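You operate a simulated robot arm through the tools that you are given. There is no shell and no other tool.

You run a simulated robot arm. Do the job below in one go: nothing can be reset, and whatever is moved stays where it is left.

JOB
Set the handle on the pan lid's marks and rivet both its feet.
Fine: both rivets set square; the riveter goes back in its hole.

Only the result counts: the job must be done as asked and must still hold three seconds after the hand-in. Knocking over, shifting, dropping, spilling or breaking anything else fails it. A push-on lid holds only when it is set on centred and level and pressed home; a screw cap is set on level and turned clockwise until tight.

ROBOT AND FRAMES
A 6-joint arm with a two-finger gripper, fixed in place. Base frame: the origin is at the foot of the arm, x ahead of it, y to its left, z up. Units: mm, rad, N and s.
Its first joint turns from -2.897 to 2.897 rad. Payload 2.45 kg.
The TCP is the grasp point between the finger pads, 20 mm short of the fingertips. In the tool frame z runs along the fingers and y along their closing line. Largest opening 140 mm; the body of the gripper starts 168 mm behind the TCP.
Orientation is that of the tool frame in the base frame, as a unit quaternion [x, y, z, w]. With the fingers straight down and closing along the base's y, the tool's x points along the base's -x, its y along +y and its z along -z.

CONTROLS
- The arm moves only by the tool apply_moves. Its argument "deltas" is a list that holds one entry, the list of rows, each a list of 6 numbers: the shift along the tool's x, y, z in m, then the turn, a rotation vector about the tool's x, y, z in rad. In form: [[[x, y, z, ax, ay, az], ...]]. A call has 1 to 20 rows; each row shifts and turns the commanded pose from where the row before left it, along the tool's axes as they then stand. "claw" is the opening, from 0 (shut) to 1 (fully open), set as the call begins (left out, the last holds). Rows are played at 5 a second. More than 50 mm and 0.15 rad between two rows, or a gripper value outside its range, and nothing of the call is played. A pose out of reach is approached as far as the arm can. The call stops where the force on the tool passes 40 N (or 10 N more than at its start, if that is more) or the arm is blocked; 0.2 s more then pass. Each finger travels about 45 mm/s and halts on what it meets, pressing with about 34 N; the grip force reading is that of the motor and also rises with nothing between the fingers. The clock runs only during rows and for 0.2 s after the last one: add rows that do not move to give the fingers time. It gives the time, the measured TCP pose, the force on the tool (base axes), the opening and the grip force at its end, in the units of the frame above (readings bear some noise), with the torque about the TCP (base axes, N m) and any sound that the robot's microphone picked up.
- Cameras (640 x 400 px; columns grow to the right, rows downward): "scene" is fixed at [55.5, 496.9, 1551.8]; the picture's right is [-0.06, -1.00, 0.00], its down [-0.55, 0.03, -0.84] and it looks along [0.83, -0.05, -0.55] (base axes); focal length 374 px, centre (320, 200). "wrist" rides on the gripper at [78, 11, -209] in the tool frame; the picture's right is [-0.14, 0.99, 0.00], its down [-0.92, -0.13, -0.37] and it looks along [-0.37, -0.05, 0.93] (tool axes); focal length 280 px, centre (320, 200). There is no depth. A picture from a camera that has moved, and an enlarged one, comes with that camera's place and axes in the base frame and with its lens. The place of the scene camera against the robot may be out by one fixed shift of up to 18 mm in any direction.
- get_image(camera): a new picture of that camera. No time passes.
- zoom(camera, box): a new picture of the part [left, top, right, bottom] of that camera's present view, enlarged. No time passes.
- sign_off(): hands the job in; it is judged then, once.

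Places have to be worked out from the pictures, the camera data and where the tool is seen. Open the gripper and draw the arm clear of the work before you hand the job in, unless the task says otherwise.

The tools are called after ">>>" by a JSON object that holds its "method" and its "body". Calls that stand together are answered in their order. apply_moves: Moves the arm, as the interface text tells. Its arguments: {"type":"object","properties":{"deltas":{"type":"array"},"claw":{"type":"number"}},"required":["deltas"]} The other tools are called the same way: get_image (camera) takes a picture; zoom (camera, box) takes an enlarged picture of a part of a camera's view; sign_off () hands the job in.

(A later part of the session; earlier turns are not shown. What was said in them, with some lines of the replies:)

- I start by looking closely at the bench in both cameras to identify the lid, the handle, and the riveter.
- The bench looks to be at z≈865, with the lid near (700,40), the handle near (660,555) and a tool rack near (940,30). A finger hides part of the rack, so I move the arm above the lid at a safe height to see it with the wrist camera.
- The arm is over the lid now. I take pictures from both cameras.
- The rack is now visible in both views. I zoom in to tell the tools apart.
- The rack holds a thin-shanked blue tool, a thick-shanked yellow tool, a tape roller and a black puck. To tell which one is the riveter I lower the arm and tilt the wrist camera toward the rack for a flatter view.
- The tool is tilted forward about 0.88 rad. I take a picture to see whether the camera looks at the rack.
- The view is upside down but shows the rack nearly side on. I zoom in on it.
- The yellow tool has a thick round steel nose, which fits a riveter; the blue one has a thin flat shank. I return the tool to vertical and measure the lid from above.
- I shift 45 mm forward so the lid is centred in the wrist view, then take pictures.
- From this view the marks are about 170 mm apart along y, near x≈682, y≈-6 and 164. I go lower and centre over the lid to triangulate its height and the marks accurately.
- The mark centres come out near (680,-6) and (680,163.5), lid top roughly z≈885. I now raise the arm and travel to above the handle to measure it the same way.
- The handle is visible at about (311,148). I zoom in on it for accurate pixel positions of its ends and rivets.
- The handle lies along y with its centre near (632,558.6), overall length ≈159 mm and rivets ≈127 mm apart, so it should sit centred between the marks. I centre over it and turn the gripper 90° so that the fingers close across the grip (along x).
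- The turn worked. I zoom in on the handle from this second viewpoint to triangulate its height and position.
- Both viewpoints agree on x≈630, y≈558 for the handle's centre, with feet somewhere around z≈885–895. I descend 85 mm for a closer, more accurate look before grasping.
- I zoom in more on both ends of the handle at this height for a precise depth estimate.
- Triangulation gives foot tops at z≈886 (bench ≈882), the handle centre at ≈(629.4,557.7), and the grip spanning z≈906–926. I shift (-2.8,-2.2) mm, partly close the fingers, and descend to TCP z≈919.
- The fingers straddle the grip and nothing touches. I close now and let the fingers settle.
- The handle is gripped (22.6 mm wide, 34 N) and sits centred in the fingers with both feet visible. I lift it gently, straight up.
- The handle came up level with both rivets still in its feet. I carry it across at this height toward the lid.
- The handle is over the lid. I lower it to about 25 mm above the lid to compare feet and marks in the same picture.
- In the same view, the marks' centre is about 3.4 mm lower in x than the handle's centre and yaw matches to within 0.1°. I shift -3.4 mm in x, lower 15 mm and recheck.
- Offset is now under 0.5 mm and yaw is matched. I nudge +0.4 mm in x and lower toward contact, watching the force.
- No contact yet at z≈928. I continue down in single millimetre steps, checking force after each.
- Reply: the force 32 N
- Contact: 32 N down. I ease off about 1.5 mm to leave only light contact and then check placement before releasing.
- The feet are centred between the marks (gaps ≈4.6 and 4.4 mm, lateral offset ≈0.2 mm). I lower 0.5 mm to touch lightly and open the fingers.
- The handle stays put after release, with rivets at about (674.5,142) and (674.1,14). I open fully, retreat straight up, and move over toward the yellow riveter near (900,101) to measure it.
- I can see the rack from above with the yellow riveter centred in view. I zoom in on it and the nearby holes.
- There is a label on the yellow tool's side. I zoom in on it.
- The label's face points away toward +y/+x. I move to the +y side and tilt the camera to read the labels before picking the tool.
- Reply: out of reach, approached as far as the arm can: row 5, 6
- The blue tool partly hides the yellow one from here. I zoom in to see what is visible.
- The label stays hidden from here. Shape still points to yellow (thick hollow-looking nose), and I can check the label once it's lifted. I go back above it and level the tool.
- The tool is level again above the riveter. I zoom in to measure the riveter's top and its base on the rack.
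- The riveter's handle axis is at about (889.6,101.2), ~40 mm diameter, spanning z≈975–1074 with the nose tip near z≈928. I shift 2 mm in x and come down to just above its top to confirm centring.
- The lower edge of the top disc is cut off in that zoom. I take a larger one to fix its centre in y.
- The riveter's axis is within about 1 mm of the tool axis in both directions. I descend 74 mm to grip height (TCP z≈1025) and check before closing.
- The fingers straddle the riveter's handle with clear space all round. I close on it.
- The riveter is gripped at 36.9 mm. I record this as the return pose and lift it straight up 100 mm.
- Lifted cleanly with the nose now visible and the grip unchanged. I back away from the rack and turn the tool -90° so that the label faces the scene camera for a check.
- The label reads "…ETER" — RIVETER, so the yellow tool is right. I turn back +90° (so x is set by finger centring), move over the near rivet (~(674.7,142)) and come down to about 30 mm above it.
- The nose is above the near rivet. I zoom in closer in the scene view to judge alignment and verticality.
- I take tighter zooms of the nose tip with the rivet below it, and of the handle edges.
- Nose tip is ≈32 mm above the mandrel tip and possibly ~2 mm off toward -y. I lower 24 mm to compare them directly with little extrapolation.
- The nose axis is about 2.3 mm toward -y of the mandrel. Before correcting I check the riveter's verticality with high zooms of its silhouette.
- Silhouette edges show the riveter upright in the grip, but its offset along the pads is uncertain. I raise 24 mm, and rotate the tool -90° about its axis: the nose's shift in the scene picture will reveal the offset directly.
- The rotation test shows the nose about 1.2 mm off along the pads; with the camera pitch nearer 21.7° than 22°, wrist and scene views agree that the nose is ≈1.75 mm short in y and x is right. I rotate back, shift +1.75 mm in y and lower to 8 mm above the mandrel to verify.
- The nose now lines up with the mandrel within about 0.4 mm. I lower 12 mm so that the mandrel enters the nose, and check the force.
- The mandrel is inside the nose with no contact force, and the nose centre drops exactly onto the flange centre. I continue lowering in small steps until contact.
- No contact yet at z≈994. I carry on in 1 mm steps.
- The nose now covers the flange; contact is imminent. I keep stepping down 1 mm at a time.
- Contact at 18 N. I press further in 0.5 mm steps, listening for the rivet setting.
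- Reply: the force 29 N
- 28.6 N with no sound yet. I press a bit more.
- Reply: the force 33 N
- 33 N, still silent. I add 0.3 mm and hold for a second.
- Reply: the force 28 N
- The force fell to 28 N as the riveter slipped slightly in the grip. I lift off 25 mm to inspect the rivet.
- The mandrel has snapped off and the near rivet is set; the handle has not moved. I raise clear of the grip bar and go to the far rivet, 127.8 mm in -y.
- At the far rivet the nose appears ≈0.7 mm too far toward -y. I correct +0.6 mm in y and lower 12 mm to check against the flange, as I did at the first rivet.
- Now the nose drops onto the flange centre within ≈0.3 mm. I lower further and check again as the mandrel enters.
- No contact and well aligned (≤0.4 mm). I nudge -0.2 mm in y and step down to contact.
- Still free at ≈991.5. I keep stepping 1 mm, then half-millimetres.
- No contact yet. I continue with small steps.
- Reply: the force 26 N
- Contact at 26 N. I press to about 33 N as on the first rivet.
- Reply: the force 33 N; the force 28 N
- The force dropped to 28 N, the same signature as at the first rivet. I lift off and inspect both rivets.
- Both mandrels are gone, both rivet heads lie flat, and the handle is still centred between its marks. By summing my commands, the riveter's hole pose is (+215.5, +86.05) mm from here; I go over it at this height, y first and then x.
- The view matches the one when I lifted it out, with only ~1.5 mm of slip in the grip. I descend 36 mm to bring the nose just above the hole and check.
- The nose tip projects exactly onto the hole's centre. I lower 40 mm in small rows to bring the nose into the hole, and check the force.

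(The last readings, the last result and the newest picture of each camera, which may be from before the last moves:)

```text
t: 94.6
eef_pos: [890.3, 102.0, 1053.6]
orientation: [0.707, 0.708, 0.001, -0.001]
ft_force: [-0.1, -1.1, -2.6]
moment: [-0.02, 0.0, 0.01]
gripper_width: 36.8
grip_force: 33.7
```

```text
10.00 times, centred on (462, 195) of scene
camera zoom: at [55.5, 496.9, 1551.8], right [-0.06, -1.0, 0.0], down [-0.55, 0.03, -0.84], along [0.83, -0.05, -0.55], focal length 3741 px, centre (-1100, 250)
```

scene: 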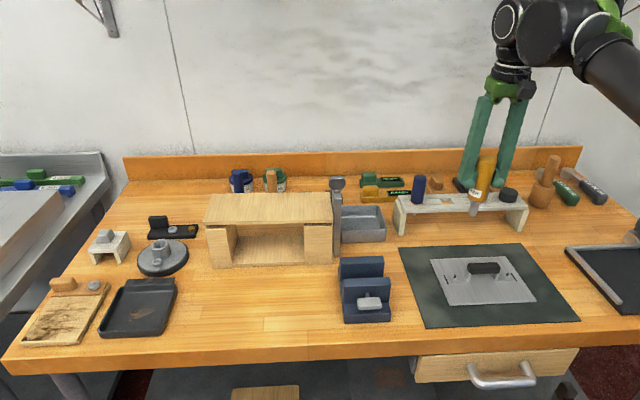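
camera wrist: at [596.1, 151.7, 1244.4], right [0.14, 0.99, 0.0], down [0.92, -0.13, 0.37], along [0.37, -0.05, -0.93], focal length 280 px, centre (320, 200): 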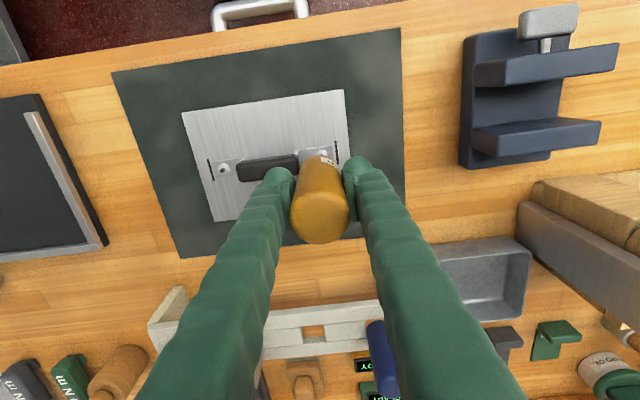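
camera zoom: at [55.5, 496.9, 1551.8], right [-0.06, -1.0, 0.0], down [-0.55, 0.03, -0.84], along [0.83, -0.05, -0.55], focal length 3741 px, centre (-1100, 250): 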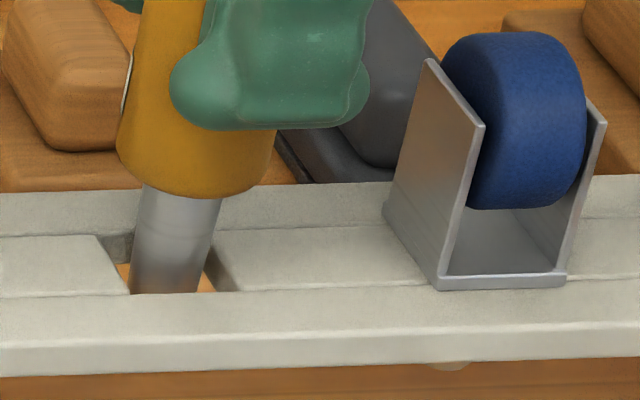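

The nose is in the hole with no contact. 27 mm remain; I lower 22 mm, then go in small steps until the handle rests on the rack.

>>> {"method": "apply_moves", "body": {"deltas": [[[0, 0, 0.005, 0, 0, 0], [0, 0, 0.005, 0, 0, 0], [0, 0, 0.004, 0, 0, 0], [0, 0, 0.004, 0, 0, 0], [0, 0, 0.004, 0, 0, 0], [0, 0, 0, 0, 0, 0]]], "claw": 0}}

>>> {"method": "apply_moves", "body": {"deltas": [[[0, 0, 0.002, 0, 0, 0], [0, 0, 0.002, 0, 0, 0], [0, 0, 0, 0, 0, 0]]], "claw": 0}}

>>> {"method": "apply_moves", "body": {"deltas": [[[0, 0, 0.001, 0, 0, 0], [0, 0, 0, 0, 0, 0]]], "claw": 0}}

>>> {"method": "zoom", "body": {"camera": "scene", "box": [430, 175, 494, 215]}}

```text
t: 96.0
eef_pos: [890.8, 101.6, 1030.2]
orientation: [0.706, 0.708, 0.0, -0.001]
ft_force: [0.5, -0.1, -2.6]
moment: [0.0, 0.0, 0.01]
gripper_width: 37.0
grip_force: 34.4
```

```text
t: 96.8
eef_pos: [889.8, 101.4, 1026.4]
orientation: [0.706, 0.708, 0.0, -0.001]
ft_force: [-0.1, 0.4, -3.6]
moment: [-0.03, 0.0, -0.02]
gripper_width: 37.2
grip_force: 33.9
```

```text
t: 97.4
eef_pos: [889.9, 102.3, 1026.1]
orientation: [0.706, 0.708, 0.001, -0.001]
ft_force: [-0.8, -0.3, -3.3]
moment: [-0.04, -0.01, 0.02]
gripper_width: 37.0
grip_force: 34.2
```

```text
10.00 times, centred on (462, 195) of scene
camera zoom: at [55.5, 496.9, 1551.8], right [-0.06, -1.0, 0.0], down [-0.55, 0.03, -0.84], along [0.83, -0.05, -0.55], focal length 3741 px, centre (-1100, 250)
```

zoom: 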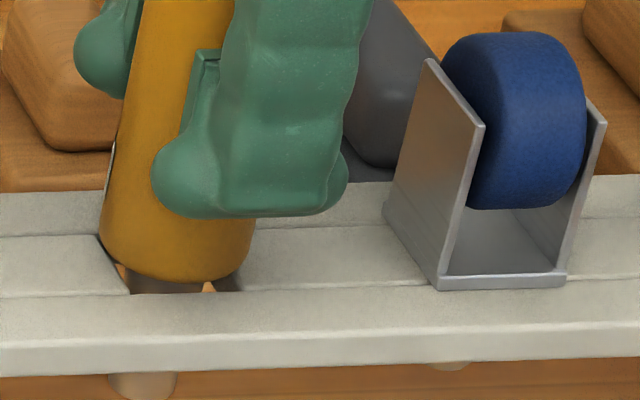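

The handle is nearly on the rack with the nose showing below. I go on in 0.7 mm steps until it takes weight.

>>> {"method": "apply_moves", "body": {"deltas": [[[0, 0, 0.0007, 0, 0, 0], [0, 0, 0, 0, 0, 0]]], "claw": 0}}

>>> {"method": "apply_moves", "body": {"deltas": [[[0, 0, 0.0007, 0, 0, 0], [0, 0, 0, 0, 0, 0]]], "claw": 0}}

>>> {"method": "apply_moves", "body": {"deltas": [[[0, 0, 0.0005, 0, 0, 0], [0, 0, 0, 0, 0, 0]]], "claw": 0}}

```text
t: 98.0
eef_pos: [889.9, 102.0, 1024.9]
orientation: [0.706, 0.708, 0.001, 0.0]
ft_force: [-0.6, 0.1, -2.7]
moment: [-0.02, -0.01, -0.02]
gripper_width: 37.2
grip_force: 33.7
```

```text
t: 98.6
eef_pos: [890.4, 102.1, 1023.5]
orientation: [0.706, 0.708, 0.001, -0.001]
ft_force: [-0.9, -0.3, -3.0]
moment: [0.01, -0.01, 0.02]
gripper_width: 37.3
grip_force: 34.1
```

```text
t: 99.2
eef_pos: [889.9, 100.9, 1023.0]
orientation: [0.707, 0.708, 0.001, -0.001]
ft_force: [0.4, -0.8, -3.1]
moment: [-0.02, 0.0, 0.01]
gripper_width: 37.2
grip_force: 34.1
```

Still hanging free. I continue in 0.5 mm steps.

>>> {"method": "apply_moves", "body": {"deltas": [[[0, 0, 0.0005, 0, 0, 0], [0, 0, 0, 0, 0, 0]]], "claw": 0}}

>>> {"method": "apply_moves", "body": {"deltas": [[[0, 0, 0.0005, 0, 0, 0], [0, 0, 0, 0, 0, 0]]], "claw": 0}}

>>> {"method": "apply_moves", "body": {"deltas": [[[0, 0, 0.0005, 0, 0, 0], [0, 0, 0, 0, 0, 0]]], "claw": 0}}

>>> {"method": "zoom", "body": {"camera": "scene", "box": [430, 175, 494, 215]}}

```text
t: 99.8
eef_pos: [889.5, 100.8, 1023.5]
orientation: [0.706, 0.708, 0.001, 0.0]
ft_force: [0.4, -1.0, 0.0]
moment: [0.05, -0.03, -0.03]
gripper_width: 36.7
grip_force: 34.4
```

```text
t: 100.4
eef_pos: [889.7, 101.9, 1022.9]
orientation: [0.707, 0.708, 0.001, 0.0]
ft_force: [6.4, -0.5, 14.3]
moment: [0.29, -0.16, -0.05]
gripper_width: 36.7
grip_force: 34.2
```

```text
t: 101.0
eef_pos: [888.7, 101.9, 1021.9]
orientation: [0.706, 0.708, 0.001, 0.0]
ft_force: [9.9, -1.7, 26.6]
moment: [0.29, -0.13, -0.12]
gripper_width: 37.0
grip_force: 33.9
```

```text
10.00 times, centred on (462, 195) of scene
camera zoom: at [55.5, 496.9, 1551.8], right [-0.06, -1.0, 0.0], down [-0.55, 0.03, -0.84], along [0.83, -0.05, -0.55], focal length 3741 px, centre (-1100, 250)
```

zoom: 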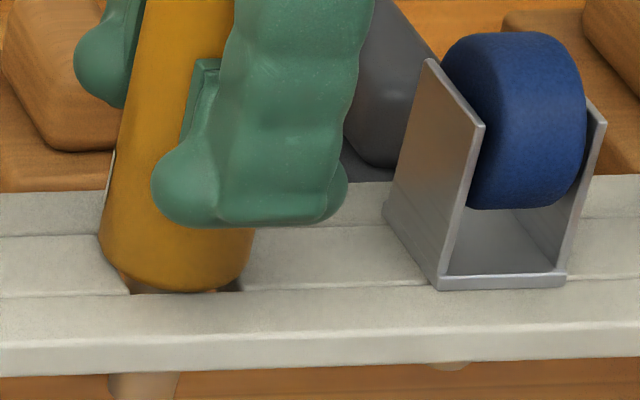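

The handle is seated on the rack (27 N). I ease off 0.9 mm to leave little load, then open the fingers.

>>> {"method": "apply_moves", "body": {"deltas": [[[0, 0, -0.0009, 0, 0, 0], [0, 0, 0, 0, 0, 0]]], "claw": 0}}

>>> {"method": "apply_moves", "body": {"deltas": [[[0, 0, 0, 0, 0, 0], [0, 0, 0, 0, 0, 0], [0, 0, 0, 0, 0, 0], [0, 0, 0, 0, 0, 0], [0, 0, 0, 0, 0, 0]]], "claw": 0.6}}

>>> {"method": "zoom", "body": {"camera": "scene", "box": [400, 130, 520, 230]}}

>>> {"method": "zoom", "body": {"camera": "wrist", "box": [240, 130, 400, 250]}}

```text
t: 101.6
eef_pos: [889.6, 101.4, 1022.9]
orientation: [0.707, 0.707, 0.001, 0.0]
ft_force: [1.4, -1.8, 5.7]
moment: [0.01, 0.0, -0.03]
gripper_width: 36.8
grip_force: 34.2
```

```text
t: 102.8
eef_pos: [888.9, 101.8, 1023.9]
orientation: [0.707, 0.707, 0.0, -0.001]
ft_force: [-0.9, -0.2, -1.1]
moment: [0.01, 0.01, -0.01]
gripper_width: 84.0
grip_force: 0.1
```

```text
4.00 times, centred on (460, 180) of scene
camera zoom: at [55.5, 496.9, 1551.8], right [-0.06, -1.0, 0.0], down [-0.55, 0.03, -0.84], along [0.83, -0.05, -0.55], focal length 1496 px, centre (-240, 280)
```

zoom: 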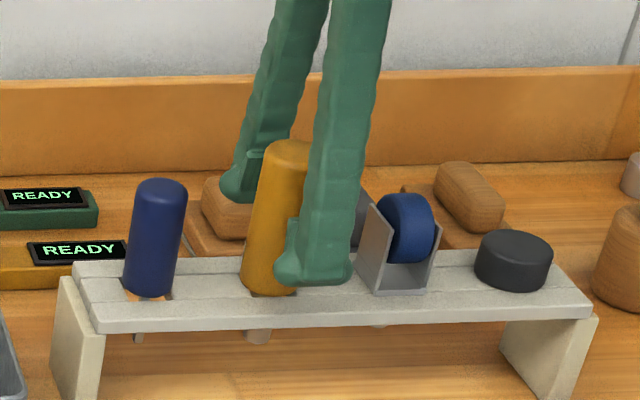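

```text
3.33 times, centred on (320, 190) of wrist
camera zoom: at [900.5, 179.3, 1232.4], right [0.99, -0.14, 0.0], down [-0.13, -0.92, 0.37], along [-0.05, -0.36, -0.93], focal length 935 px, centre (320, 233)
```

zoom: 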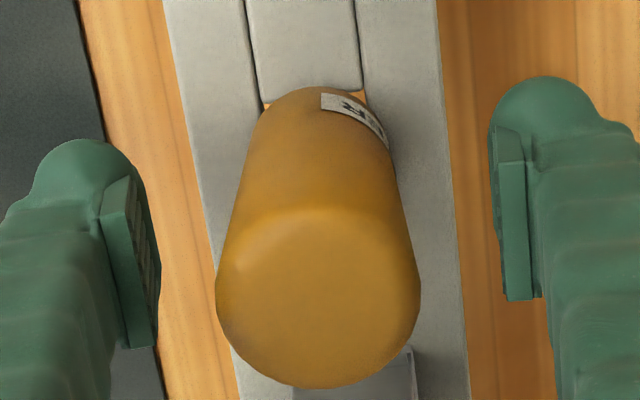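

The riveter stands upright in its hole, same as before. I raise straight up clear of it and then draw the arm back.

>>> {"method": "apply_moves", "body": {"deltas": [[[0, 0, -0.01, 0, 0, 0], [0, 0, -0.02, 0, 0, 0], [0, 0, -0.03, 0, 0, 0], [0, 0, -0.04, 0, 0, 0], [0, 0, -0.045, 0, 0, 0], [0, -0.03, -0.03, 0, 0, 0], [0, -0.04, -0.02, 0, 0, 0], [0, -0.04, -0.02, 0, 0, 0], [0, -0.045, 0, 0, 0, 0], [0, -0.045, 0, 0, 0, 0], [0, -0.045, 0, 0, 0, 0], [0, -0.045, 0, 0, 0, 0], [0, -0.045, 0, 0, 0, 0], [0, -0.045, 0, 0, 0, 0], [0, 0, 0, 0, 0, 0], [0, 0, 0, 0, 0, 0]]], "claw": 0.6}}

>>> {"method": "get_image", "body": {"camera": "scene"}}

>>> {"method": "zoom", "body": {"camera": "scene", "box": [390, 155, 530, 245]}}

>>> {"method": "zoom", "body": {"camera": "scene", "box": [420, 240, 540, 315]}}

>>> {"method": "get_image", "body": {"camera": "wrist"}}

```text
t: 106.2
eef_pos: [509.0, 99.8, 1236.3]
orientation: [0.707, 0.707, 0.001, -0.001]
ft_force: [-0.9, -0.9, -1.1]
moment: [-0.01, 0.0, 0.0]
gripper_width: 83.9
grip_force: 0.1
```

```text
taken
```

scene: 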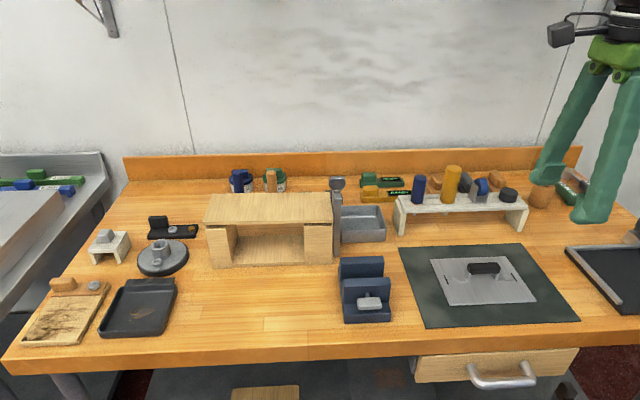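

```text
4.44 times, centred on (460, 200) of scene
camera zoom: at [55.5, 496.9, 1551.8], right [-0.06, -1.0, 0.0], down [-0.55, 0.03, -0.84], along [0.83, -0.05, -0.55], focal length 1662 px, centre (-302, 200)
```

zoom: 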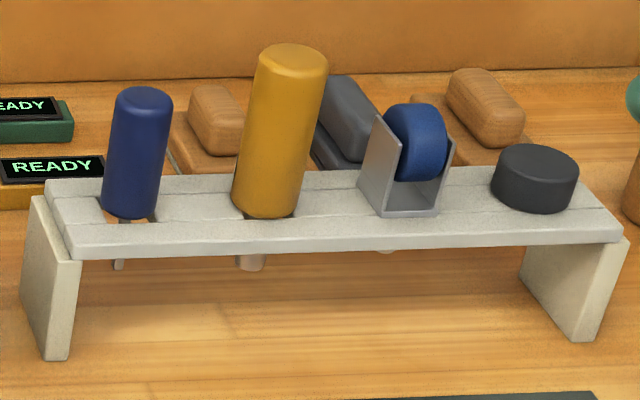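

```text
5.33 times, centred on (480, 278) of scene
camera zoom: at [55.5, 496.9, 1551.8], right [-0.06, -1.0, 0.0], down [-0.55, 0.03, -0.84], along [0.83, -0.05, -0.55], focal length 1995 px, centre (-533, -213)
```

zoom: 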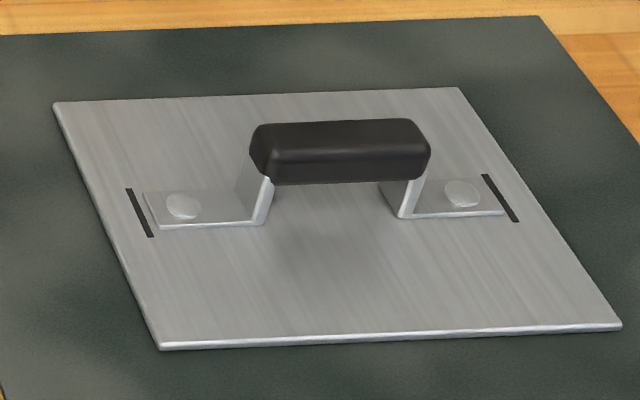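

```text
taken
camera wrist: at [520.2, 177.8, 1446.7], right [0.99, -0.14, 0.0], down [-0.13, -0.92, 0.37], along [-0.05, -0.36, -0.93], focal length 280 px, centre (320, 200)
```

wrist: 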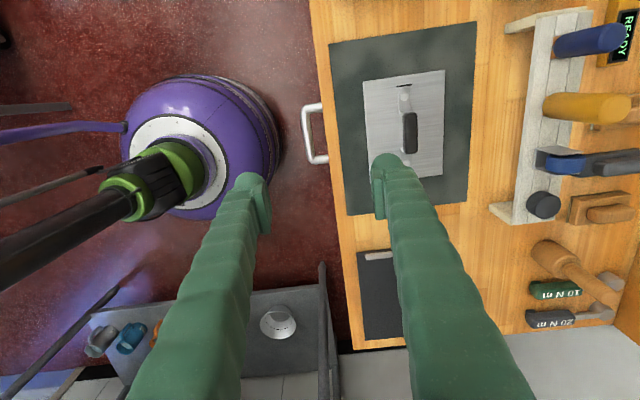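

The handle is riveted at both feet between its marks, and the riveter is upright in its hole. The rack and everything else look unchanged, and the gripper is open and clear of the work. I hand the job in.

>>> {"method": "sign_off", "body": {}}

```text
The job is handed in.
```

The handle is on the lid, centred between its marks and riveted at both feet. I have handed the job in.

- **Handle:** before riveting, the gaps from the feet to the marks were about 4.6 mm and 4.4 mm, with about 0.2 mm sideways offset. It did not move during riveting.
- **Rivets:** both mandrels snapped off and both heads lie flat in the scene pictures. The microphone gave no sound for either, so I judged them set from the pictures and from the same force drop on each.
- **Riveter:** it slipped up about 2 mm in the grip while pressing. It is back in its hole, upright, with its handle seated on the rack.
- **Everything else:** nothing else looks moved in the final pictures. The gripper is open and the arm is clear of the work.
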